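You operate a simulated robot arm through the tools that you are given. There is no shell and no other tool.

You are at the controls of a simulated robot arm. One attempt, no reset.

## Task
Empty the big grey jug into the waste tub and stand it back.
Fine: shut the drain lever first, and open it again once the jug is back under the pipe. Where these are worked on the way, their far stop is far enough and under half their travel is too little: drain lever.

It is judged by the outcome, as a careful person would: the job done as asked, and still so three seconds after it is handed in. It fails if anything else is knocked over, pushed out of place, dropped, spilled or broken.

## Robot
A 6-joint arm with a two-finger parallel gripper, fixed in place. Base frame: the origin is on the floor under the middle of its stand, x ahead of it, y to its left, z up; the work surface is at about z = 460. Units: mm, rad, N and s.
With the tool pointing down near the work surface it reaches from about 100 to 520 mm from the base axis. Its first joint turns from -1.152 to 1.152 rad. Payload 2.7 kg.
Tool frame: the origin (TCP) lies between the finger pads and is the grasp point; the fingertips stand 23 mm ahead of it; z points along the fingers, y is the line along which they close. Largest opening 94 mm; finger width 38, thickness 10; the body of the gripper, 54 by 96 mm, starts 39 mm behind the TCP.
Orientation is that of the tool frame in the base frame, as [roll, pitch, yaw] about the fixed x, y, z axes, in that order (R = Rz(yaw) Ry(pitch) Rx(roll)). With the fingers straight down and closing along the base's y, the tool's x points along the base's -x, its y along +y and its z along -z.

## Interface
- The arm moves only by the tool jog_arm. Its argument "commands" is a list of rows, each a list of 3 entries, a list of its own where there are three numbers: the shift along the tool's x, y, z in mm, then the turn, a rotation vector about the tool's x, y, z in rad, then the gripper command, from -1 (shut) to 1 (fully open), values between in proportion. In form: [[[x, y, z], [ax, ay, az], claw], ...]. A call has 1 to 20 rows; each row shifts and turns the commanded pose from where the row before left it, along the tool's axes as they then stand. Rows are played at 5 a second. More than 50 mm and 0.15 rad between two rows, or a gripper value outside its range, and nothing of the call is played. Where a pose cannot be reached the arm comes as near as it can. A force on the tool above 40 N (or 10 N above the force at the start of the call, whichever is more), or a blocked arm, ends the call early, and 0.2 s more pass. The fingers move at their own pace (about 45 mm/s each) and stop on an object; they squeeze with about 39 N. The grip force told is the motor's: it shows also when the fingers shut on nothing. Time passes only in rows, and 0.2 s behind the last, so rows that do not move let the fingers close. The reply holds the time, the measured pose of the TCP, the force on the tool along the base axes, the opening and the grip force, in the units named above and with some noise, with the torque about the TCP (base axes, N m) and any sound that the robot's microphone picked up, and new pictures: "views" is both (left out), scene, wrist or none.
- Cameras (640 x 400 px; columns grow to the right, rows downward): "scene" is fixed at [61, -429.5, 1389.5]; the picture's right is [0.82, -0.58, 0.00], its down [-0.43, -0.61, -0.66] and it looks along [0.38, 0.54, -0.75] (base axes); focal length 225 px, centre (320, 200). "wrist" rides on the gripper at [87, 16, -75] in the tool frame; the picture's right is [-0.18, 0.98, 0.00], its down [-0.58, -0.11, -0.81] and it looks along [-0.79, -0.15, 0.59] (tool axes); focal length 243 px, centre (320, 200). There is no depth. A picture from a camera that has moved, and an enlarged one, comes with that camera's place and axes in the base frame and with its lens. The place of the scene camera against the robot may be out by one fixed shift of up to 12 mm in any direction.
- inspect(camera, box): a new picture of the part [left, top, right, bottom] of that camera's present view, enlarged. The clock stands still meanwhile.
- finish_job(): hands the job in; it is judged then, once.

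Places have to be worked out from the pictures, the camera data and where the tool is seen. Open the gripper and draw the arm clear of the work before you hand the job in, unless the task says otherwise.

The tools are called after "Call:" as name(argument=value, ...) on one line, values as JSON. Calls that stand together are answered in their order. jog_arm: Moves the arm, as the interface text tells. Its arguments: {"type":"object","properties":{"commands":{"type":"array"},"views":{"type":"string","enum":["both","scene","wrist","none"]}},"required":["commands"]} The other tools are called the same way: inspect (camera, box) takes an enlarged picture of a part of a camera's view; finish_job () hands the job in.

At the start:

```text
clock: 0.0
tcp_pos: [341.3, -73.1, 1179.1]
tcp_rot: [3.142, 0.001, -3.138]
ft_force: [0.2, 0.1, 0.0]
moment: [-0.03, 0.0, -0.01]
gripper_width: 93.9
grip_force: 0.0
```

scene: 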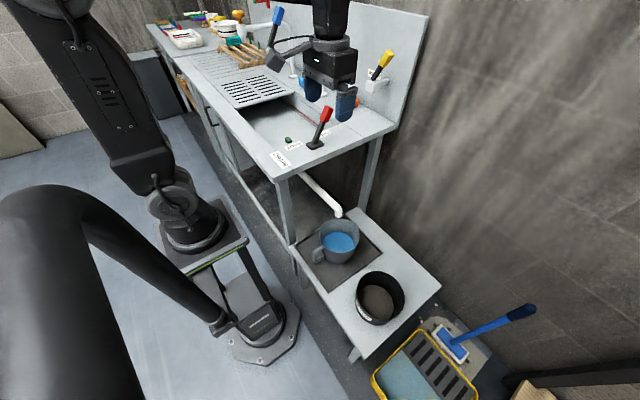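
wrist: 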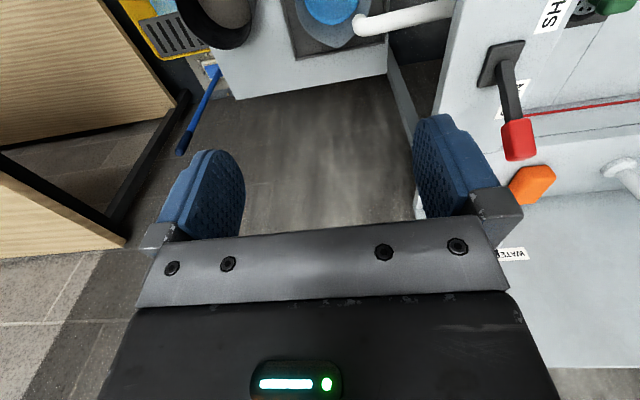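

I start by looking closely at the jug, the tub and the levers in both views before moving anything.

Call:
inspect(camera="scene", box=[260, 160, 460, 360])

Call:
inspect(camera="scene", box=[220, 60, 420, 190])

Call:
inspect(camera="wrist", box=[440, 0, 640, 200])

Call:
inspect(camera="wrist", box=[160, 0, 480, 120])

```text
2.00 times, centred on (360, 260) of scene
camera zoom: at [61.0, -429.5, 1389.5], right [0.82, -0.58, 0.0], down [-0.43, -0.61, -0.66], along [0.38, 0.54, -0.75], focal length 450 px, centre (240, 80)
```

zoom: 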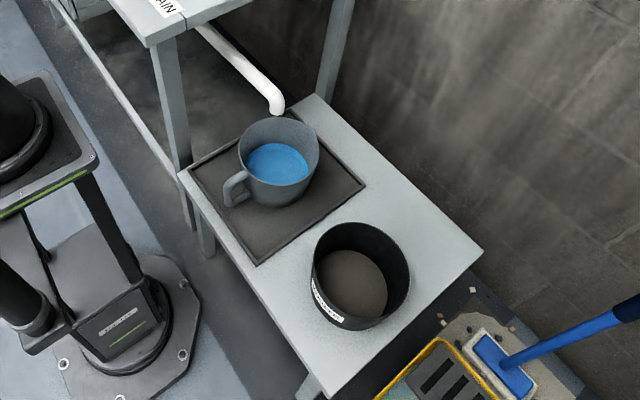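

```text
3.08 times, centred on (320, 125) of scene
camera zoom: at [61.0, -429.5, 1389.5], right [0.82, -0.58, 0.0], down [-0.43, -0.61, -0.66], along [0.38, 0.54, -0.75], focal length 692 px, centre (320, 431)
```

zoom: 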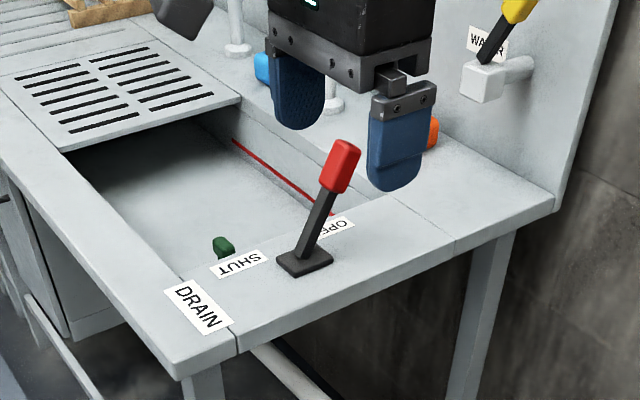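

```text
2.00 times, centred on (540, 100) of wrist
camera zoom: at [255.9, -56.1, 1254.5], right [0.18, 0.98, 0.0], down [0.58, -0.11, 0.81], along [0.79, -0.15, -0.59], focal length 485 px, centre (-120, 400)
```

zoom: 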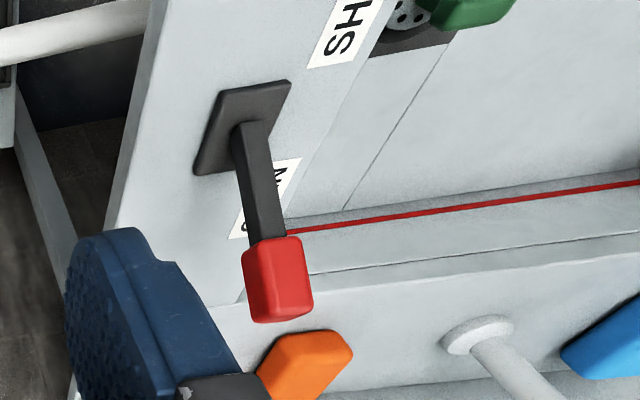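

```text
2.00 times, centred on (320, 60) of wrist
camera zoom: at [255.9, -56.1, 1254.5], right [0.18, 0.98, 0.0], down [0.58, -0.11, 0.81], along [0.79, -0.15, -0.59], focal length 485 px, centre (320, 480)
```

zoom: 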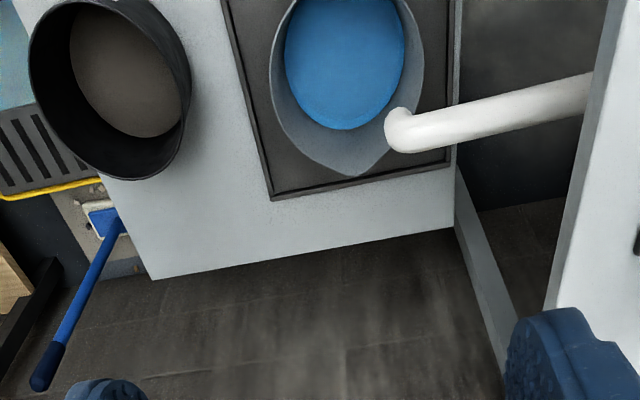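

The lever triangulates to about: base [455,159,900], red knob [500,153,1010], leaning +x (OPEN), and SHUT is on the -x side. The jug is near [420,-60] with its handle towards the robot, and the tub is near [408,-331]. I move the open gripper to hover before the lever for a better look.

Call:
jog_arm(commands=[[[-14, 32, 0], [0, 0, 0], 1], [[-14, 32, 0], [0, 0, 0], 1], [[-14, 32, 0], [0, 0, 0], 1], [[-14, 32, 0], [0, 0, 0], 1], [[-14, 32, 0], [0, 0, 0], 1], [[-14, 32, 0], [0, 0, 0], 1], [[-14, 31, 0], [0, 0, 0], 1], [[0, 0, 0], [0, 0, 0], 1]])

```text
clock: 1.8
tcp_pos: [439.5, 150.2, 1180.5]
tcp_rot: [-3.14, 0.003, -3.139]
ft_force: [0.4, 0.2, 0.1]
moment: [-0.01, 0.01, 0.05]
gripper_width: 94.1
grip_force: 0.1
camera wrist: at [353.7, 167.2, 1254.6], right [0.18, 0.98, 0.0], down [0.58, -0.11, 0.81], along [0.79, -0.15, -0.59], focal length 243 px, centre (320, 200)
```

scene: 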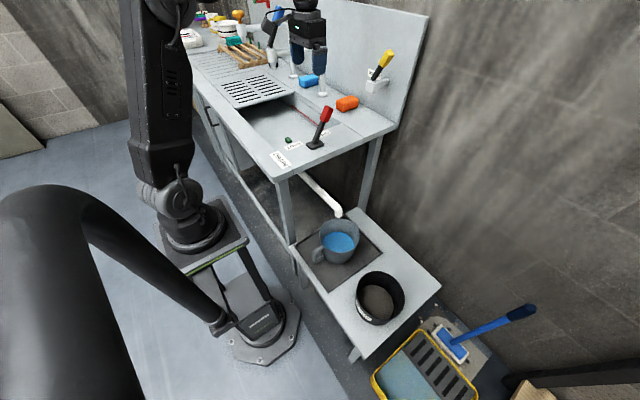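
wrist: 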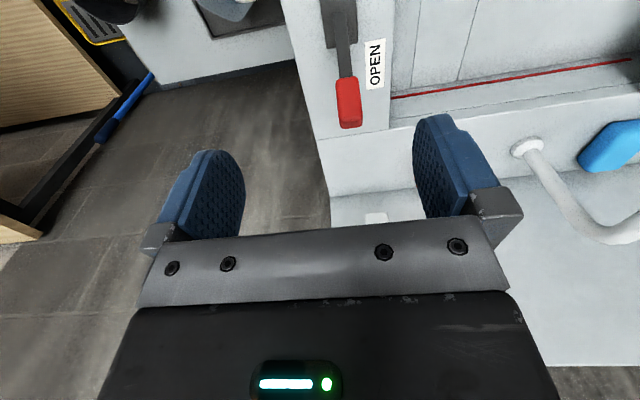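

The knob now triangulates between the two wrist views to about [518,169,994]. I enlarge both views to pin down the lever's base and knob.

Call:
inspect(camera="wrist", box=[260, 0, 460, 140])

Call:
inspect(camera="scene", box=[260, 80, 380, 180])

```text
2.86 times, centred on (360, 70) of wrist
camera zoom: at [353.7, 167.2, 1254.6], right [0.18, 0.98, 0.0], down [0.58, -0.11, 0.81], along [0.79, -0.15, -0.59], focal length 693 px, centre (206, 571)
```

zoom: 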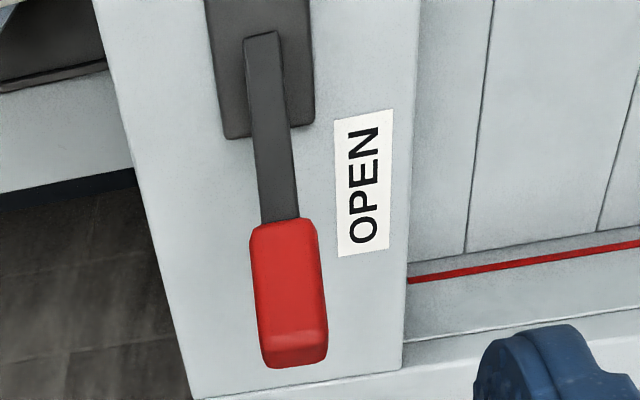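

```text
4.00 times, centred on (320, 130) of scene
camera zoom: at [61.0, -429.5, 1389.5], right [0.82, -0.58, 0.0], down [-0.43, -0.61, -0.66], along [0.38, 0.54, -0.75], focal length 899 px, centre (320, 480)
```

zoom: 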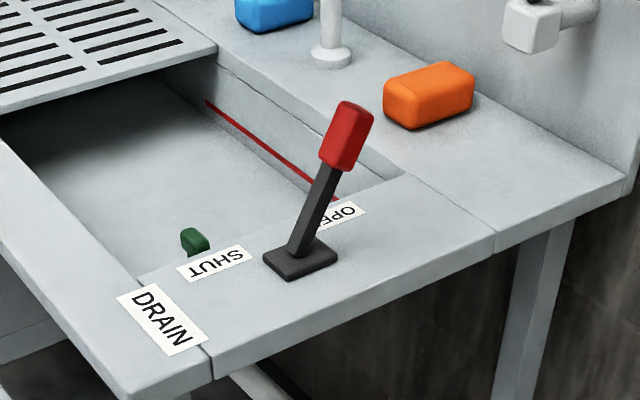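

The lever's pivot is near [466,172,880] and the knob centre near [518,169,994], so it leans about 24° towards OPEN. I go above the knob with the fingers straddling it in y.

Call:
jog_arm(commands=[[[-19.6, 4.7, 15], [0, 0, 0], 1], [[-19.6, 4.7, 15], [0, 0, 0], 1], [[-19.6, 4.7, 20], [0, 0, 0], 1], [[-19.6, 4.7, 20], [0, 0, 0], 1], [[0, 0, 20], [0, 0, 0], 1], [[0, 0, 0], [0, 0, 0], 1]])

```text
clock: 3.2
tcp_pos: [516.9, 169.0, 1089.0]
tcp_rot: [3.141, 0.002, -3.138]
ft_force: [-0.5, -0.2, 0.6]
moment: [0.0, 0.01, -0.01]
gripper_width: 94.1
grip_force: 0.0
camera wrist: at [431.5, 186.1, 1164.2], right [0.18, 0.98, 0.0], down [0.58, -0.11, 0.81], along [0.79, -0.15, -0.59], focal length 243 px, centre (320, 200)
```

scene: 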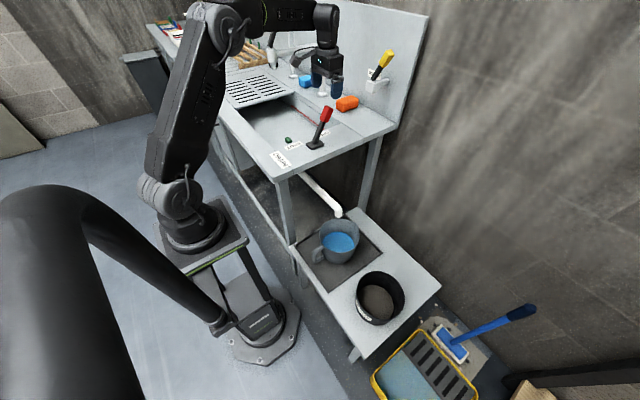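
wrist: 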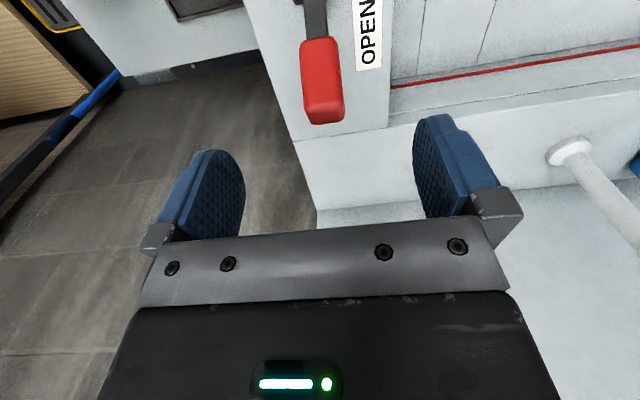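

The wrist and scene views agree on the knob at about [519,170,994]. I descend straight down around it and close the fingers.

Call:
jog_arm(commands=[[[-0.5, 0.3, 18], [0, 0, 0], 1], [[-0.5, 0.3, 18], [0, 0, 0], 1], [[-0.5, 0.3, 18], [0, 0, 0], 1], [[0, 0, 18], [0, 0, 0], 1], [[0, 0, 18], [0, 0, 0], 1], [[0, 0, 0], [0, 0, 0], 1]])

```text
clock: 4.6
tcp_pos: [519.0, 170.5, 999.9]
tcp_rot: [-3.14, 0.003, -3.138]
ft_force: [0.7, -0.4, 0.7]
moment: [-0.03, -0.04, 0.02]
gripper_width: 94.2
grip_force: 0.0
camera wrist: at [432.7, 187.0, 1074.7], right [0.18, 0.98, 0.0], down [0.58, -0.11, 0.81], along [0.79, -0.15, -0.59], focal length 243 px, centre (320, 200)
```

scene: 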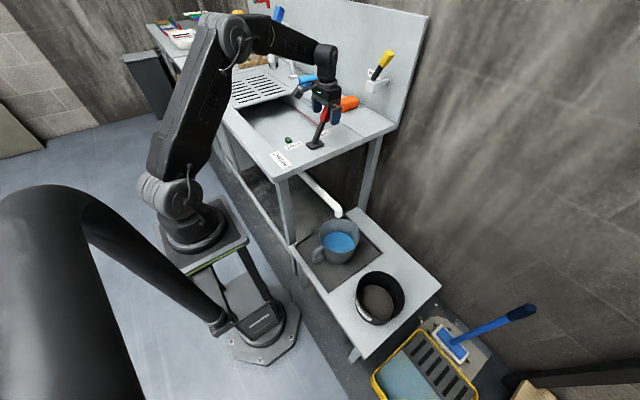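
wrist: 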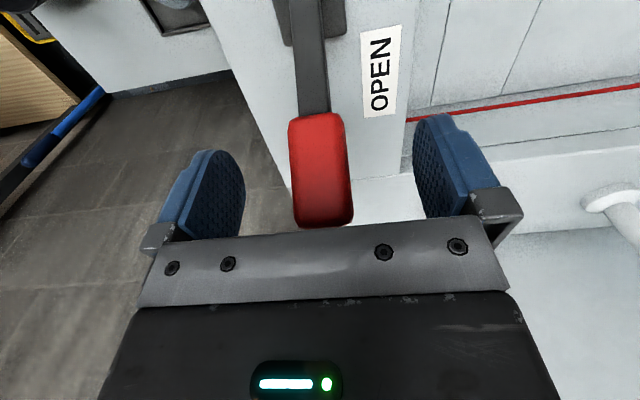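

The knob stands between the finger pads. I close the gripper on it with no motion.

Call:
jog_arm(commands=[[[0, 0, 0], [0, 0, 0], -1], [[0, 0, 0], [0, 0, 0], -1], [[0, 0, 0], [0, 0, 0], -1], [[0, 0, 0], [0, 0, 0], -1], [[0, 0, 0], [0, 0, 0], -1]], views="both")

```text
clock: 5.8
tcp_pos: [518.1, 169.4, 999.5]
tcp_rot: [-3.141, 0.001, -3.139]
ft_force: [-0.1, 2.6, -0.6]
moment: [0.27, -0.01, -0.38]
gripper_width: 27.8
grip_force: 45.0
camera wrist: at [432.7, 187.2, 1074.9], right [0.18, 0.98, 0.0], down [0.58, -0.11, 0.81], along [0.79, -0.15, -0.59], focal length 243 px, centre (320, 200)
```

scene: 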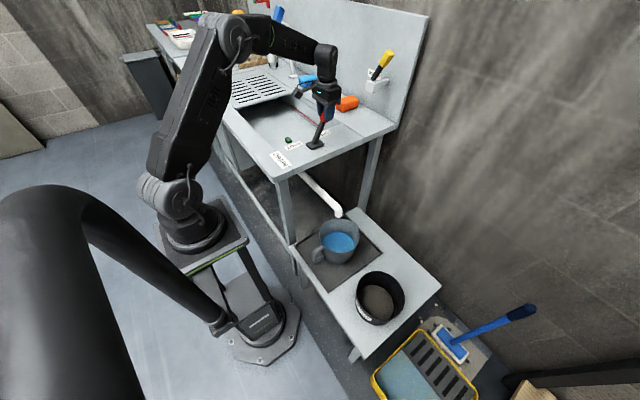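
wrist: 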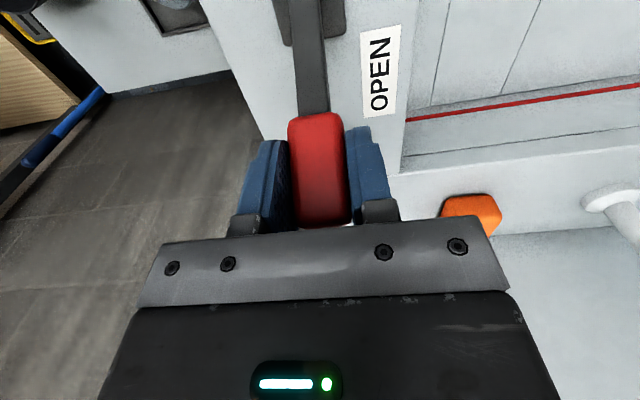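

The knob is held (27.8 mm wide, centred). I carry it along its arc about the pivot, first half to vertical, and check the forces.

Call:
jog_arm(commands=[[[12.1, 0, -4.6], [0, 0, 0], -1], [[13.2, 0, -3.5], [0, 0, 0], -1], [[13.5, 0, -2.2], [0, 0, 0], -1], [[13.7, 0, -0.7], [0, 0, 0], -1], [[0, 0, 0], [0, 0, 0], -1]])

```text
clock: 7.0
tcp_pos: [466.9, 169.0, 1012.4]
tcp_rot: [3.14, 0.006, -3.139]
ft_force: [12.8, 0.0, 11.5]
moment: [-0.74, -1.39, -0.37]
gripper_width: 28.1
grip_force: 44.7
camera wrist: at [381.6, 187.0, 1087.2], right [0.18, 0.98, 0.0], down [0.58, -0.11, 0.81], along [0.8, -0.15, -0.59], focal length 243 px, centre (320, 200)
```

scene: 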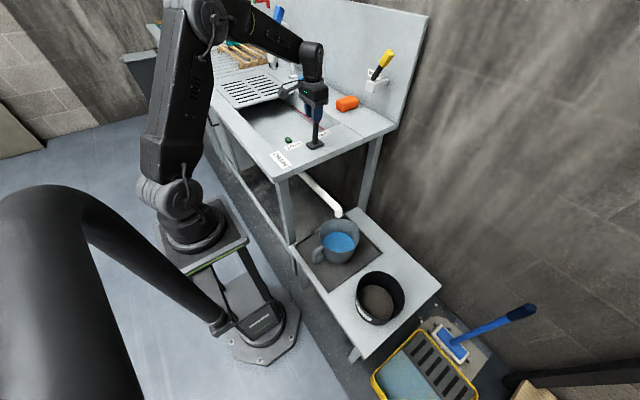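
wrist: 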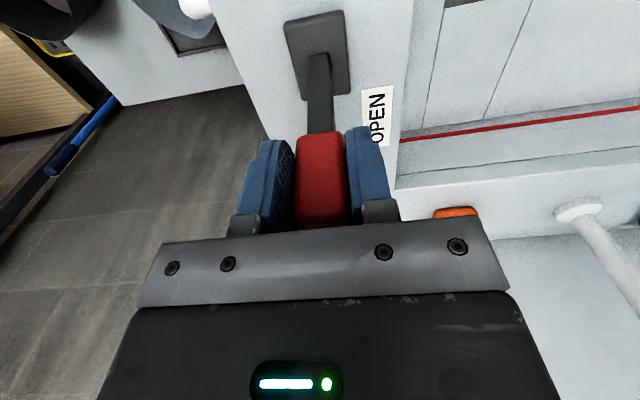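

The lever is at mid-travel and follows with moderate force. I carry on along the arc to the SHUT side, going slightly past the mirrored angle until it stops.

Call:
jog_arm(commands=[[[13.7, 0, 0.7], [0, 0, 0], -1], [[13.5, 0, 2.2], [0, 0, 0], -1], [[13.2, 0, 3.5], [0, 0, 0], -1], [[12.8, 0, 4.9], [0, 0, 0], -1], [[0, 0, 0], [0, 0, 0], -1]])

```text
clock: 8.2
tcp_pos: [411.2, 170.1, 998.9]
tcp_rot: [3.141, 0.002, -3.141]
ft_force: [9.6, -1.2, 5.6]
moment: [-0.61, -1.45, -0.36]
gripper_width: 27.9
grip_force: 45.3
camera wrist: at [327.5, 187.1, 1074.6], right [0.18, 0.98, 0.0], down [0.58, -0.11, 0.81], along [0.79, -0.15, -0.59], focal length 243 px, centre (320, 200)
```

scene: 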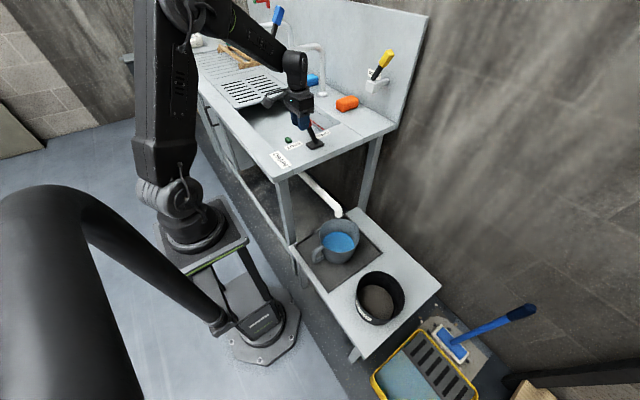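
wrist: 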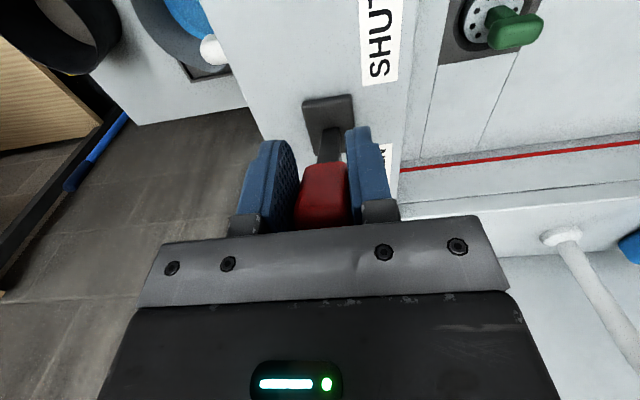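

No stop felt yet at about -24°, forces stay around 10 N. I continue in small arc steps until the force shows the far stop.

Call:
jog_arm(commands=[[[6, 0, 2.8], [0, 0, 0], -1], [[5, 0, 2.6], [0, 0, 0], -1], [[0, 0, 0], [0, 0, 0], -1]])

```text
clock: 9.0
tcp_pos: [401.7, 169.6, 994.1]
tcp_rot: [-3.141, 0.003, -3.138]
ft_force: [13.0, 1.2, 0.8]
moment: [-0.69, -1.35, -0.33]
gripper_width: 27.5
grip_force: 45.6
camera wrist: at [316.4, 187.0, 1068.9], right [0.18, 0.98, 0.0], down [0.58, -0.11, 0.81], along [0.79, -0.15, -0.59], focal length 243 px, centre (320, 200)
```

scene: 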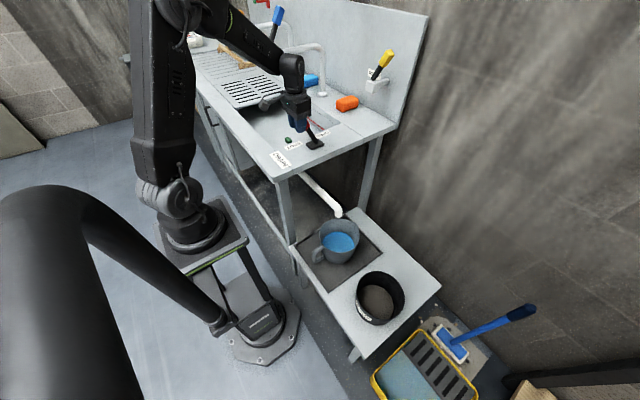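
wrist: 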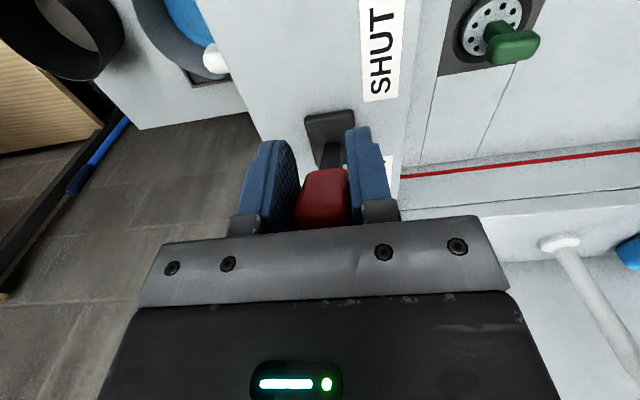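

Still moving at about 13 N. I continue along the arc in small steps, watching for the stop.

Call:
jog_arm(commands=[[[5, 0, 3], [0, 0, 0], -1], [[4.8, 0, 3.1], [0, 0, 0], -1], [[0, 0, 0], [0, 0, 0], -1]], views="wrist")

```text
clock: 9.8
tcp_pos: [395.4, 170.7, 989.3]
tcp_rot: [3.139, 0.012, -3.137]
ft_force: [32.7, -3.2, 15.1]
moment: [-0.76, 0.69, -0.41]
gripper_width: 27.7
grip_force: 44.7
camera wrist: at [309.7, 186.8, 1064.2], right [0.18, 0.98, 0.01], down [0.57, -0.11, 0.81], along [0.8, -0.14, -0.58], focal length 243 px, centre (320, 200)
```

wrist: 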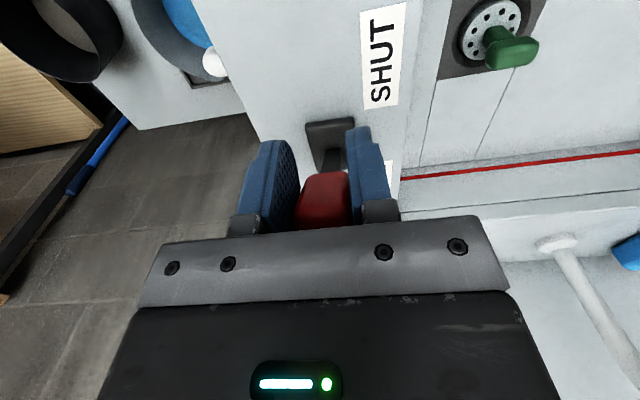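

The force jumped to 33 N and the arm lags the command: that is the SHUT stop. I ease off slightly, open the fingers and lift straight up.

Call:
jog_arm(commands=[[[-2.5, 0, -1.5], [0, 0, 0], -1], [[0, 0, 0], [0, 0, 0], 1], [[0, 0, 0], [0, 0, 0], 1], [[0, 0, 0], [0, 0, 0], 1], [[0, 0, 0], [0, 0, 0], 1], [[0, 0, -25], [0, 0, 0], 1], [[0, 0, -30], [0, 0, 0], 1], [[0, 0, -35], [0, 0, 0], 1], [[0, 0, -35], [0, 0, 0], 1], [[0, 0, 0], [0, 0, 0], 1]])

```text
clock: 12.0
tcp_pos: [394.5, 171.7, 1116.0]
tcp_rot: [3.14, 0.002, -3.139]
ft_force: [0.2, 0.6, 0.4]
moment: [-0.01, 0.0, -0.02]
gripper_width: 94.0
grip_force: 0.0
camera wrist: at [308.8, 187.8, 1190.3], right [0.18, 0.98, 0.0], down [0.58, -0.11, 0.81], along [0.79, -0.15, -0.59], focal length 243 px, centre (320, 200)
```

scene: 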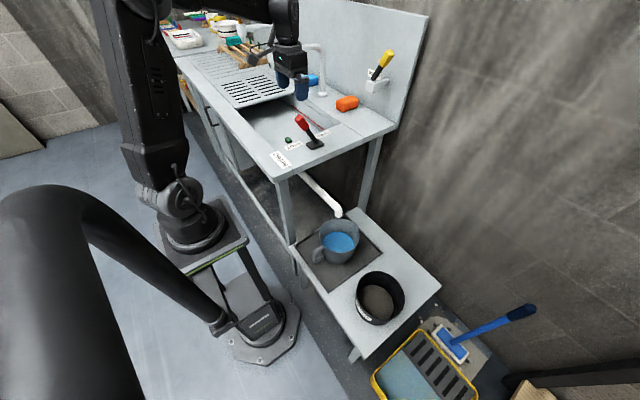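
wrist: 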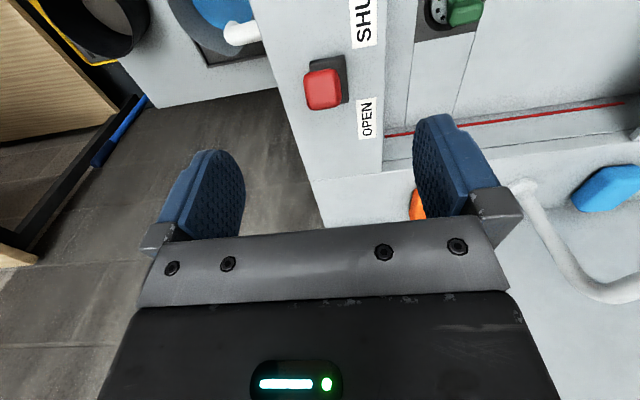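

The lever now leans fully to SHUT. Next I move the gripper back over the free space before the bench to get close views of the jug and tub.

Call:
jog_arm(commands=[[[24, -38.5, 0], [0, 0, 0], 1], [[24, -38.5, 0], [0, 0, 0], 1], [[24, -38.5, 0], [0, 0, 0], 1], [[24, -38.5, 0], [0, 0, 0], 1], [[24, -38.5, 0], [0, 0, 0], 1], [[24, -38.5, 0], [0, 0, 0], 1], [[0, 0, 36], [0, 0, 0], 1], [[0, 0, 36], [0, 0, 0], 1], [[0, 0, 36], [0, 0, 0], 1], [[0, 0, 36], [0, 0, 0], 1], [[0, 0, 36], [0, 0, 0], 1], [[0, 0, 0], [0, 0, 0], 1]])

```text
clock: 14.6
tcp_pos: [252.3, -61.1, 933.5]
tcp_rot: [-3.141, 0.002, -3.138]
ft_force: [0.2, 0.1, 0.3]
moment: [0.02, 0.0, -0.01]
gripper_width: 94.2
grip_force: 0.0
camera wrist: at [166.0, -44.7, 1009.4], right [0.18, 0.98, 0.0], down [0.58, -0.11, 0.81], along [0.79, -0.15, -0.59], focal length 243 px, centre (320, 200)
```

scene: 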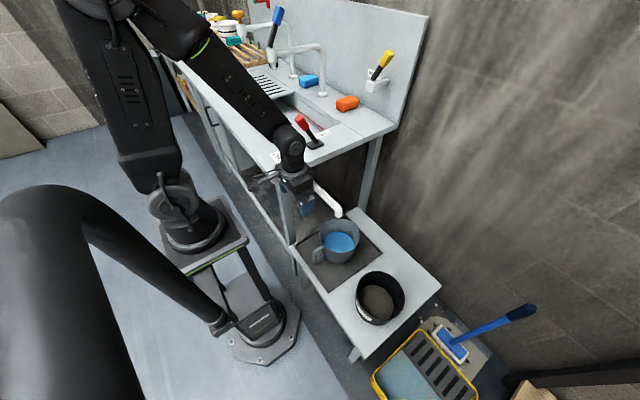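
wrist: 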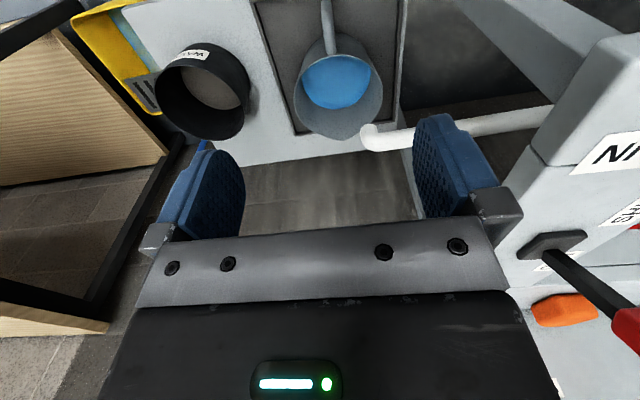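

Call:
inspect(camera="wrist", box=[140, 0, 460, 200])

Call:
inspect(camera="scene", box=[290, 190, 420, 340])

```text
2.00 times, centred on (300, 100) of wrist
camera zoom: at [166.0, -44.7, 1009.4], right [0.18, 0.98, 0.0], down [0.58, -0.11, 0.81], along [0.79, -0.15, -0.59], focal length 485 px, centre (360, 400)
```

zoom: 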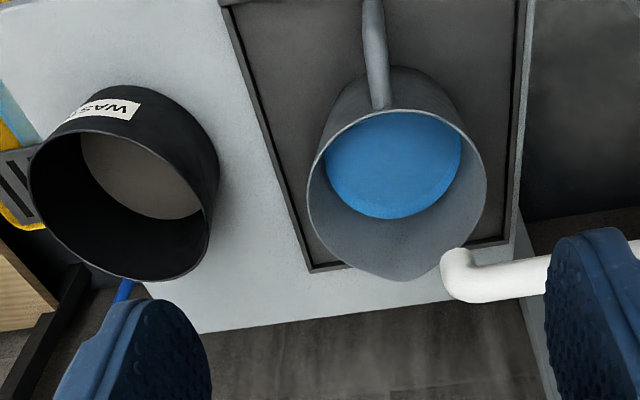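

```text
2.67 times, centred on (355, 265) of scene
camera zoom: at [61.0, -429.6, 1389.5], right [0.82, -0.58, 0.0], down [-0.43, -0.61, -0.66], along [0.38, 0.54, -0.75], focal length 600 px, centre (227, 27)
```

zoom: 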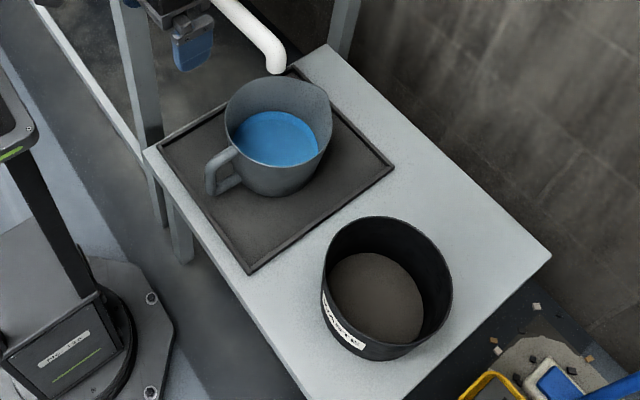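

The pictures place the jug rim centre near [415,-58,600] (radius ~78), handle on the robot side near [300,-59] between z≈480 and 580, spout at [509,-66,598], the pipe outlet near [457,-6,660], and the tub rim centre near [390,-327,580]. I go lower to the side and turn the wrist camera for a side view of the handle.

Call:
jog_arm(commands=[[[-1.3, -18, 32], [0, 0, 0], 1], [[-1.3, -18, 32], [0, 0, 0], 1], [[-1.3, -18, 32], [0, 0, 0], 1], [[-1.3, -18, 32], [0, 0, 0], 1], [[-1.3, -18, 32], [0, 0, 0], 1], [[-1.3, -18, 32], [0, 0, 0], 1], [[0, 0, 0], [0, 0, -0.15], 1], [[0, 0, 0], [0, 0, -0.15], 1], [[0, 0, 0], [0, 0, -0.15], 1], [[0, 0, 0], [0, 0, -0.15], 1], [[0, 0, 0], [0, 0, -0.15], 1], [[0, 0, 0], [0, 0, -0.15], 1], [[0, 0, 0], [0, 0, -0.15], 1], [[0, 0, 0], [0, 0, 0], 1]])

```text
clock: 17.6
tcp_pos: [259.9, -170.1, 741.3]
tcp_rot: [-3.138, 0.0, -2.089]
ft_force: [-0.1, 1.1, 0.4]
moment: [0.0, -0.01, -0.01]
gripper_width: 94.0
grip_force: 0.1
camera wrist: at [204.5, -235.9, 817.1], right [-0.76, 0.65, 0.0], down [0.38, 0.45, 0.81], along [0.52, 0.62, -0.59], focal length 243 px, centre (320, 200)
```

scene: 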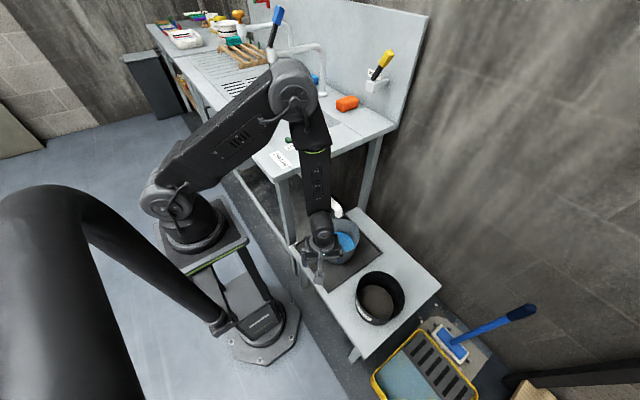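
wrist: 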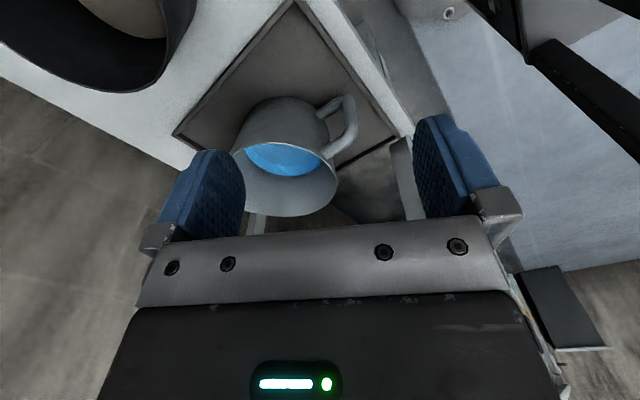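

Good side view of the handle. I enlarge it to measure.

Call:
inspect(camera="wrist", box=[220, 60, 420, 240])

Call:
inspect(camera="scene", box=[130, 40, 410, 300])

```text
2.22 times, centred on (320, 150) of wrist
camera zoom: at [204.5, -235.9, 817.1], right [-0.76, 0.65, 0.0], down [0.38, 0.45, 0.81], along [0.52, 0.62, -0.59], focal length 539 px, centre (320, 311)
```

zoom: 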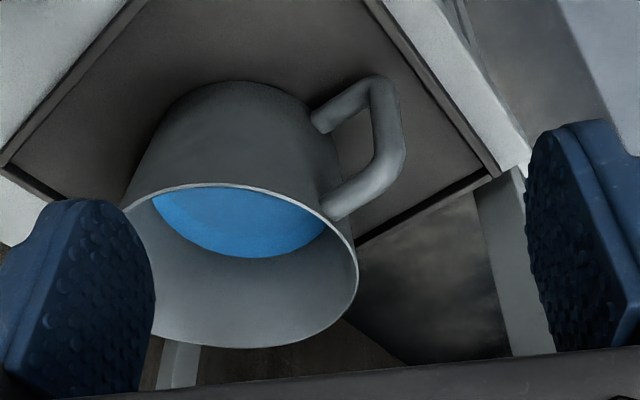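

```text
1.54 times, centred on (270, 170) of scene
camera zoom: at [61.0, -429.5, 1389.5], right [0.82, -0.58, 0.0], down [-0.43, -0.61, -0.66], along [0.38, 0.54, -0.75], focal length 346 px, centre (397, 246)
```

zoom: 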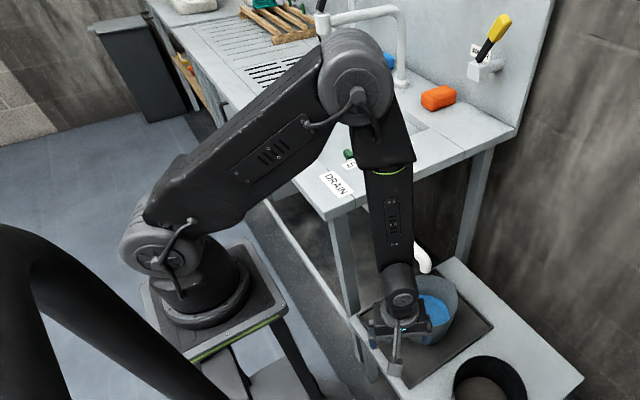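

The handle measures: vertical bar at x≈300 from z≈490 to 574, upper bar at z≈571 joining the wall at x≈342, about 18–20 mm thick, in the plane y≈-59. I turn the wrist back, come in line with the handle and tilt the tool about 32° outwards, still well short of it.

Call:
jog_arm(commands=[[[0, 0, 0], [0, 0, 0.15], 1], [[0, 0, 0], [0, 0, 0.15], 1], [[0, 0, 0], [0, 0, 0.15], 1], [[0, 0, 0], [0, 0, 0.15], 1], [[0, 0, 0], [0, 0, 0.15], 1], [[0, 0, 0], [0, 0, 0.15], 1], [[0, 0, 0], [0, 0, 0.15], 1], [[4, 37, 10], [0, 0, 0], 1], [[4, 37, 10], [0, 0, 0], 1], [[4, 37, 10], [0, 0, 0], 1], [[0, 0, 0], [0, -0.14, 0], 1], [[0, 0, 0], [0, -0.14, 0], 1], [[0, 0, 0], [0, -0.14, 0], 1], [[0, 0, 0], [0, -0.14, 0], 1], [[0, 0, 0], [0, 0, 0], 1]])

```text
clock: 20.8
tcp_pos: [248.0, -59.3, 712.1]
tcp_rot: [3.141, 0.561, -3.139]
ft_force: [0.0, 0.2, -0.1]
moment: [-0.01, 0.02, -0.02]
gripper_width: 94.1
grip_force: 0.1
camera wrist: at [135.7, -41.8, 729.5], right [0.15, 0.98, 0.1], down [0.06, -0.11, 0.99], along [0.99, -0.15, -0.08], focal length 243 px, centre (320, 200)
```

scene: 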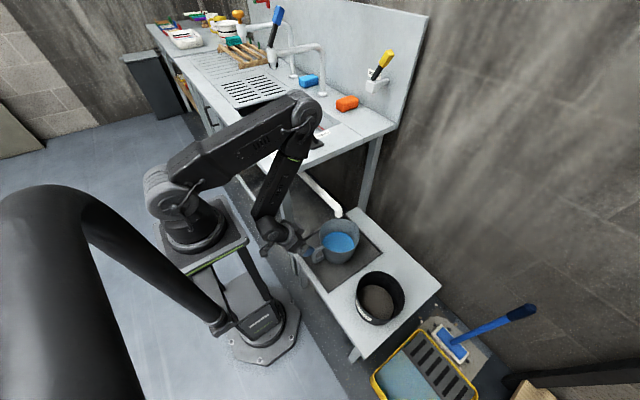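
wrist: 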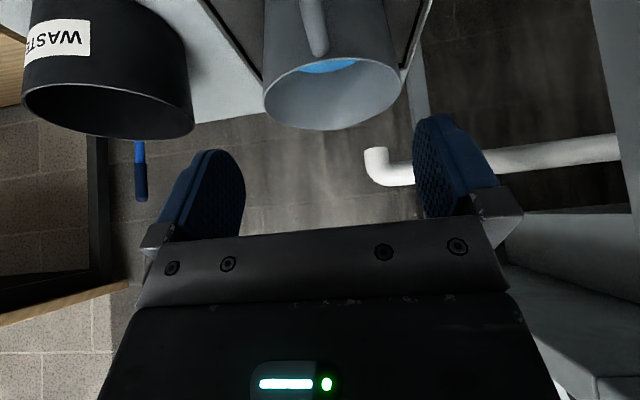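

I enlarge this near-horizontal view to judge the pipe outlet's height above the rim and the handle's lateral line.

Call:
inspect(camera="wrist", box=[220, 0, 460, 200])

Call:
inspect(camera="wrist", box=[0, 0, 220, 160])

Call:
inspect(camera="scene", box=[130, 80, 410, 300])

```text
2.00 times, centred on (340, 100) of wrist
camera zoom: at [135.7, -41.8, 729.5], right [0.15, 0.98, 0.1], down [0.06, -0.11, 0.99], along [0.99, -0.15, -0.08], focal length 485 px, centre (280, 400)
```

zoom: 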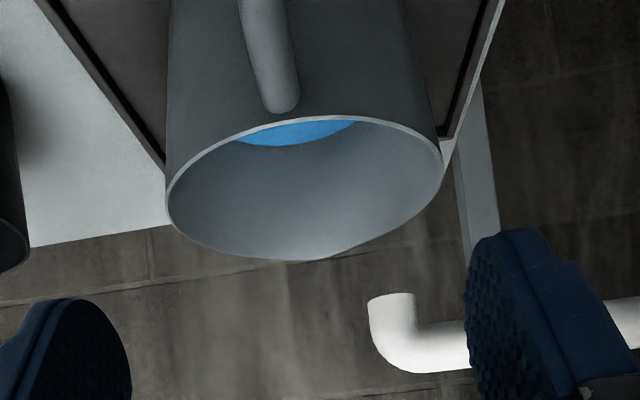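

```text
2.50 times, centred on (110, 80) of wrist
camera zoom: at [135.7, -41.8, 729.5], right [0.15, 0.98, 0.1], down [0.06, -0.11, 0.99], along [0.99, -0.15, -0.08], focal length 606 px, centre (845, 500)
```

zoom: 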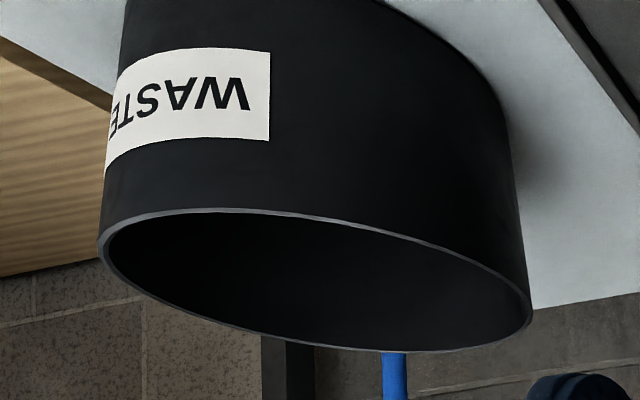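

```text
1.82 times, centred on (270, 190) of scene
camera zoom: at [61.0, -429.5, 1389.5], right [0.82, -0.58, 0.0], down [-0.43, -0.61, -0.66], along [0.38, 0.54, -0.75], focal length 409 px, centre (411, 218)
```

zoom: 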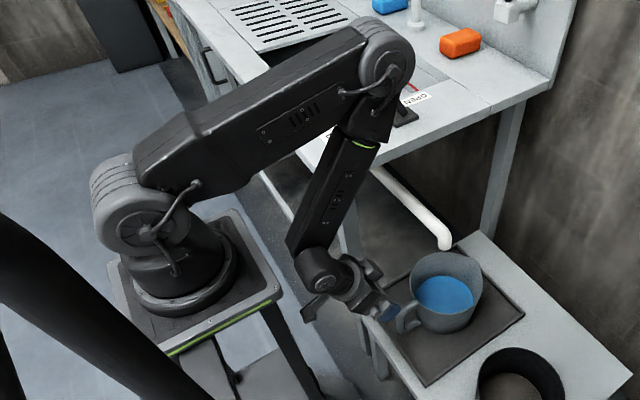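

Refined: jug rim at z≈590, handle-side wall at x≈342, pipe outlet bottom at z≈644 (about 54 mm above the rim), tub centre ≈[391,-321], radius 80. I move to a pre-grasp 70 mm short of the handle along the tool axis.

Call:
jog_arm(commands=[[[9, 0, 23], [0, 0, 0], 1], [[9, 0, 23], [0, 0, 0], 1], [[9.7, 0, 24], [0, 0, 0], 1], [[0, 0, 23], [0, 0, 0], 1], [[0, 0, 0], [0, 0, 0], 1]])

```text
clock: 22.0
tcp_pos: [273.0, -59.6, 618.1]
tcp_rot: [-3.141, 0.561, -3.138]
ft_force: [-0.7, 0.8, -0.1]
moment: [0.0, -0.01, 0.01]
gripper_width: 94.0
grip_force: 0.1
camera wrist: at [162.1, -42.1, 635.9], right [0.15, 0.98, 0.1], down [0.06, -0.11, 0.99], along [0.99, -0.15, -0.08], focal length 243 px, centre (320, 200)
```

scene: 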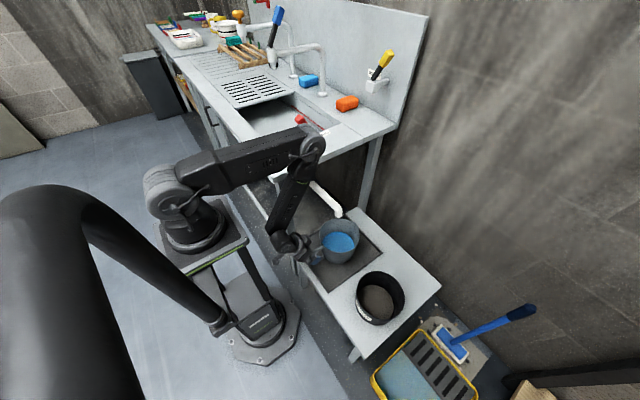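
wrist: 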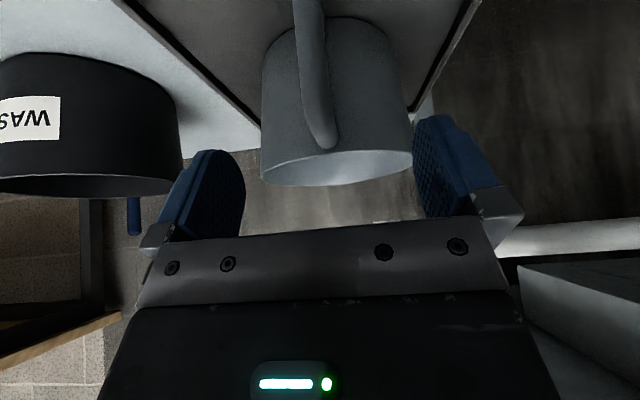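

The handle lines up with the finger gap (y≈-59). Before the last approach I check the elbow's clearance to the counter and lever and the handle in close-up.

Call:
inspect(camera="scene", box=[230, 90, 410, 290])

Call:
inspect(camera="wrist", box=[220, 0, 460, 200])

```text
2.00 times, centred on (320, 190) of scene
camera zoom: at [61.0, -429.5, 1389.5], right [0.82, -0.58, 0.0], down [-0.43, -0.61, -0.66], along [0.38, 0.54, -0.75], focal length 450 px, centre (320, 220)
```

zoom: 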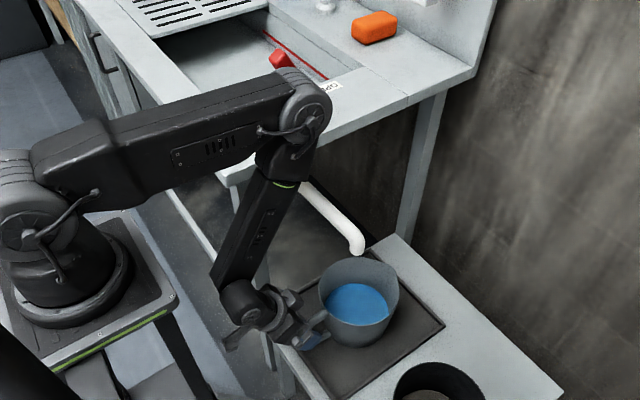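

```text
2.00 times, centred on (340, 100) of wrist
camera zoom: at [162.1, -42.1, 635.9], right [0.15, 0.98, 0.1], down [0.06, -0.11, 0.99], along [0.99, -0.15, -0.08], focal length 485 px, centre (280, 400)
```

zoom: 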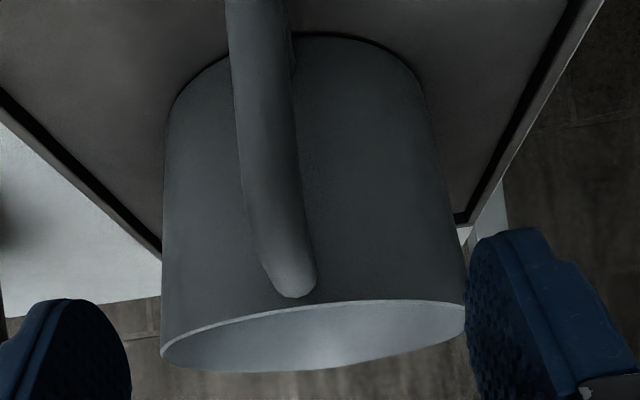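

Clearances are fine: the elbow stays well above the counter and away from the lever. I advance the last 70 mm along the tool axis with the fingers open around the handle.

Call:
jog_arm(commands=[[[0, 0, 16], [0, 0, 0], 1], [[0, 0.3, 16], [0, 0, 0], 1], [[0, 0.3, 14], [0, 0, 0], 1], [[0, 0, 13], [0, 0, 0], 1], [[-0.5, 0, 11], [0, 0, 0], 1], [[0, 0, 0], [0, 0, 0], 1]])

```text
clock: 23.4
tcp_pos: [311.3, -57.6, 559.1]
tcp_rot: [-3.14, 0.561, -3.138]
ft_force: [-0.3, -0.3, 0.3]
moment: [-0.01, 0.02, 0.02]
gripper_width: 94.0
grip_force: 0.1
camera wrist: at [199.3, -41.2, 577.3], right [0.15, 0.98, 0.1], down [0.06, -0.11, 0.99], along [0.99, -0.15, -0.08], focal length 243 px, centre (320, 200)
```

scene: 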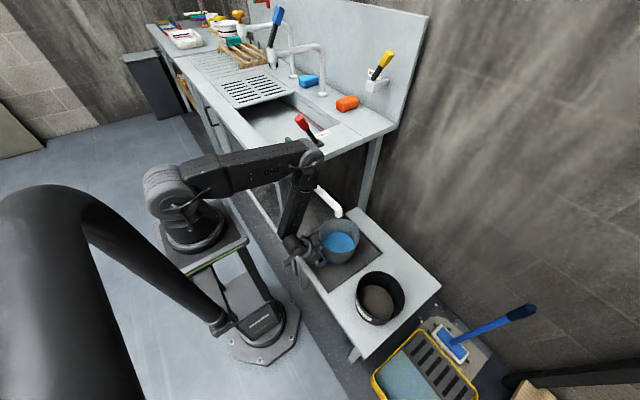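
wrist: 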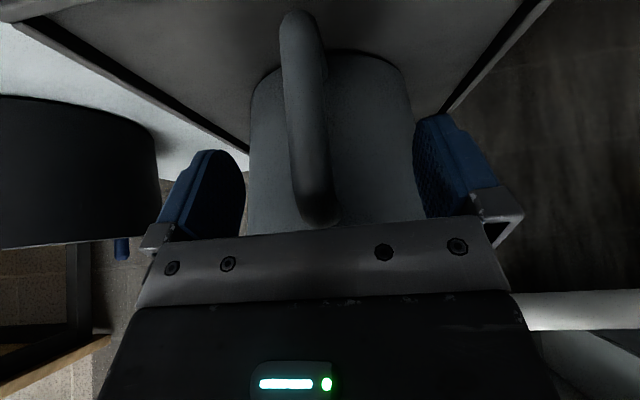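

The handle stands between the pads. I close part way first to check the centring before squeezing.

Call:
jog_arm(commands=[[[0, 0, 0], [0, 0, 0], 0.2], [[0, 0, 0], [0, 0, 0], -0.2], [[0, 0, 0], [0, 0, 0], -0.3], [[0, 0, 0], [0, 0, 0], -0.3]], views="wrist")

Call:
inspect(camera="wrist", box=[200, 0, 460, 240])

```text
clock: 24.4
tcp_pos: [311.0, -58.9, 560.1]
tcp_rot: [-3.141, 0.561, -3.139]
ft_force: [0.2, -0.3, -0.7]
moment: [0.0, -0.02, 0.01]
gripper_width: 33.0
grip_force: 0.0
camera wrist: at [199.4, -41.3, 577.5], right [0.15, 0.98, 0.1], down [0.06, -0.11, 0.99], along [0.99, -0.15, -0.08], focal length 243 px, centre (320, 200)
```

wrist: 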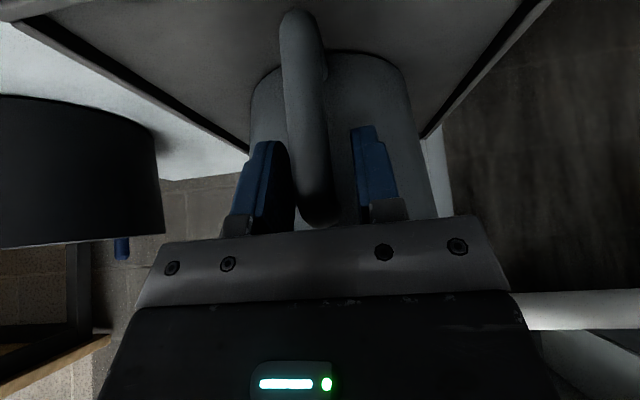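

```text
1.67 times, centred on (330, 120) of wrist
camera zoom: at [199.4, -41.3, 577.5], right [0.15, 0.98, 0.1], down [0.06, -0.11, 0.99], along [0.99, -0.15, -0.08], focal length 404 px, centre (303, 333)
```

zoom: 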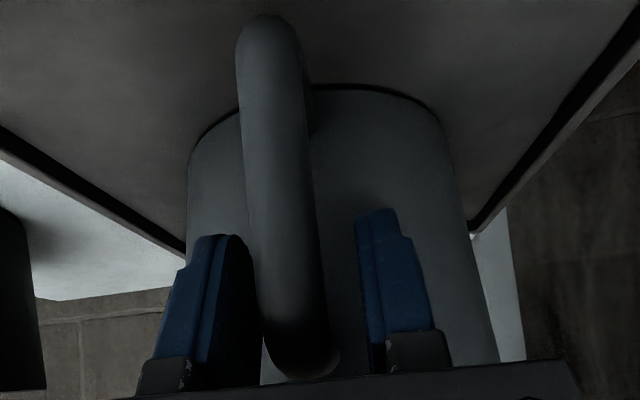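

The handle sits a few millimetres nearer the -y finger, so I shift the tool 3.5 mm towards -y and then close fully.

Call:
jog_arm(commands=[[[0, -1.8, 0], [0, 0, 0], -0.3], [[0, -1.7, 0], [0, 0, 0], -0.3], [[0, 0, 0], [0, 0, 0], -0.3]], views="wrist")

Call:
inspect(camera="wrist", box=[200, 0, 460, 240])

```text
clock: 25.2
tcp_pos: [310.4, -61.7, 559.9]
tcp_rot: [-3.141, 0.563, -3.138]
ft_force: [0.2, 0.1, 0.6]
moment: [0.0, 0.01, 0.01]
gripper_width: 32.9
grip_force: 0.0
camera wrist: at [199.7, -44.8, 577.3], right [0.15, 0.98, 0.1], down [0.06, -0.11, 0.99], along [0.99, -0.15, -0.08], focal length 243 px, centre (320, 200)
```

wrist: 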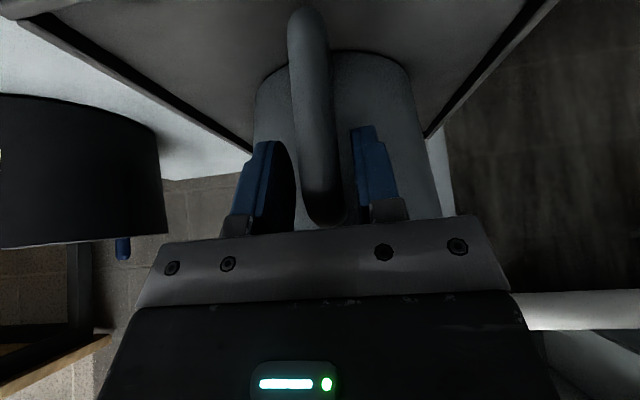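

```text
1.67 times, centred on (330, 120) of wrist
camera zoom: at [199.7, -44.8, 577.3], right [0.15, 0.98, 0.1], down [0.06, -0.11, 0.99], along [0.99, -0.15, -0.08], focal length 404 px, centre (303, 333)
```

zoom: 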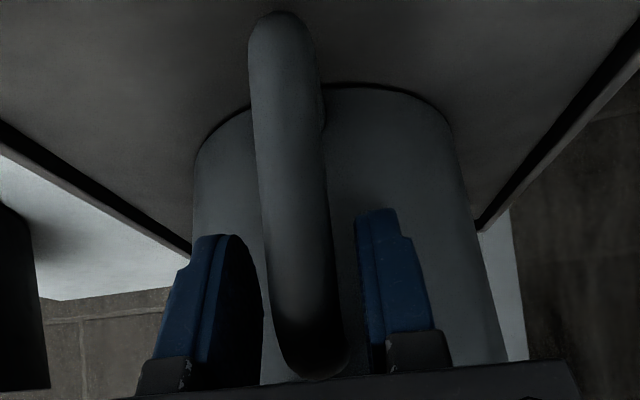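

The handle is now centred in the gap. I close fully and hold.

Call:
jog_arm(commands=[[[0, 0, 0], [0, 0, 0], -1], [[0, 0, 0], [0, 0, 0], -1], [[0, 0, 0], [0, 0, 0], -1], [[0, 0, 0], [0, 0, 0], -1]], views="both")

Call:
inspect(camera="wrist", box=[200, 0, 460, 240])

```text
clock: 26.2
tcp_pos: [312.7, -61.3, 559.3]
tcp_rot: [3.142, 0.562, -3.138]
ft_force: [1.4, 0.4, 1.6]
moment: [-0.26, 0.04, 0.13]
gripper_width: 17.9
grip_force: 39.1
camera wrist: at [199.7, -44.7, 577.3], right [0.15, 0.98, 0.1], down [0.06, -0.11, 0.99], along [0.99, -0.15, -0.08], focal length 243 px, centre (320, 200)
```

scene: 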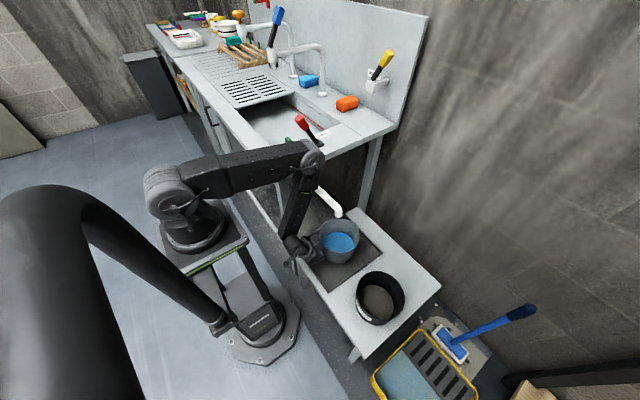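
wrist: 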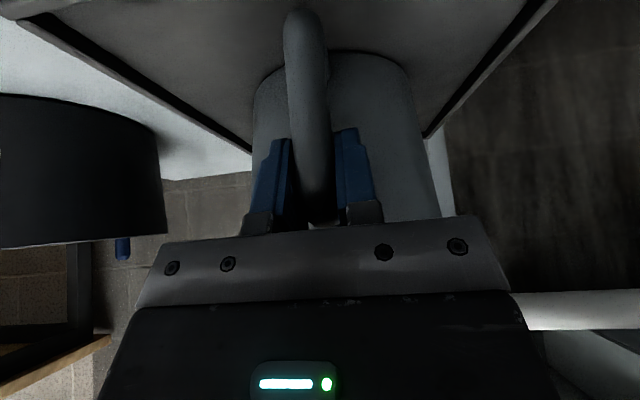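

```text
1.67 times, centred on (330, 120) of wrist
camera zoom: at [199.7, -44.7, 577.3], right [0.15, 0.98, 0.1], down [0.06, -0.11, 0.99], along [0.99, -0.15, -0.08], focal length 404 px, centre (303, 333)
```

zoom: 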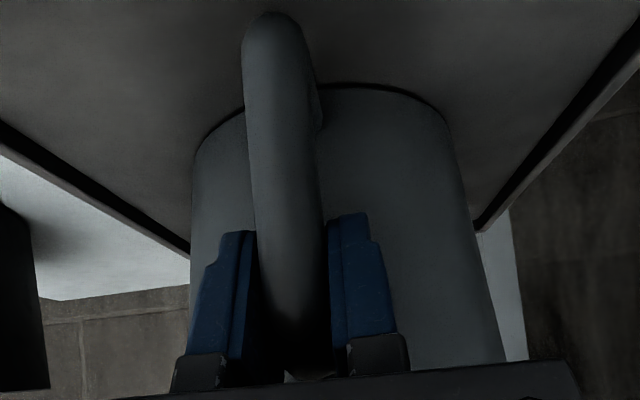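

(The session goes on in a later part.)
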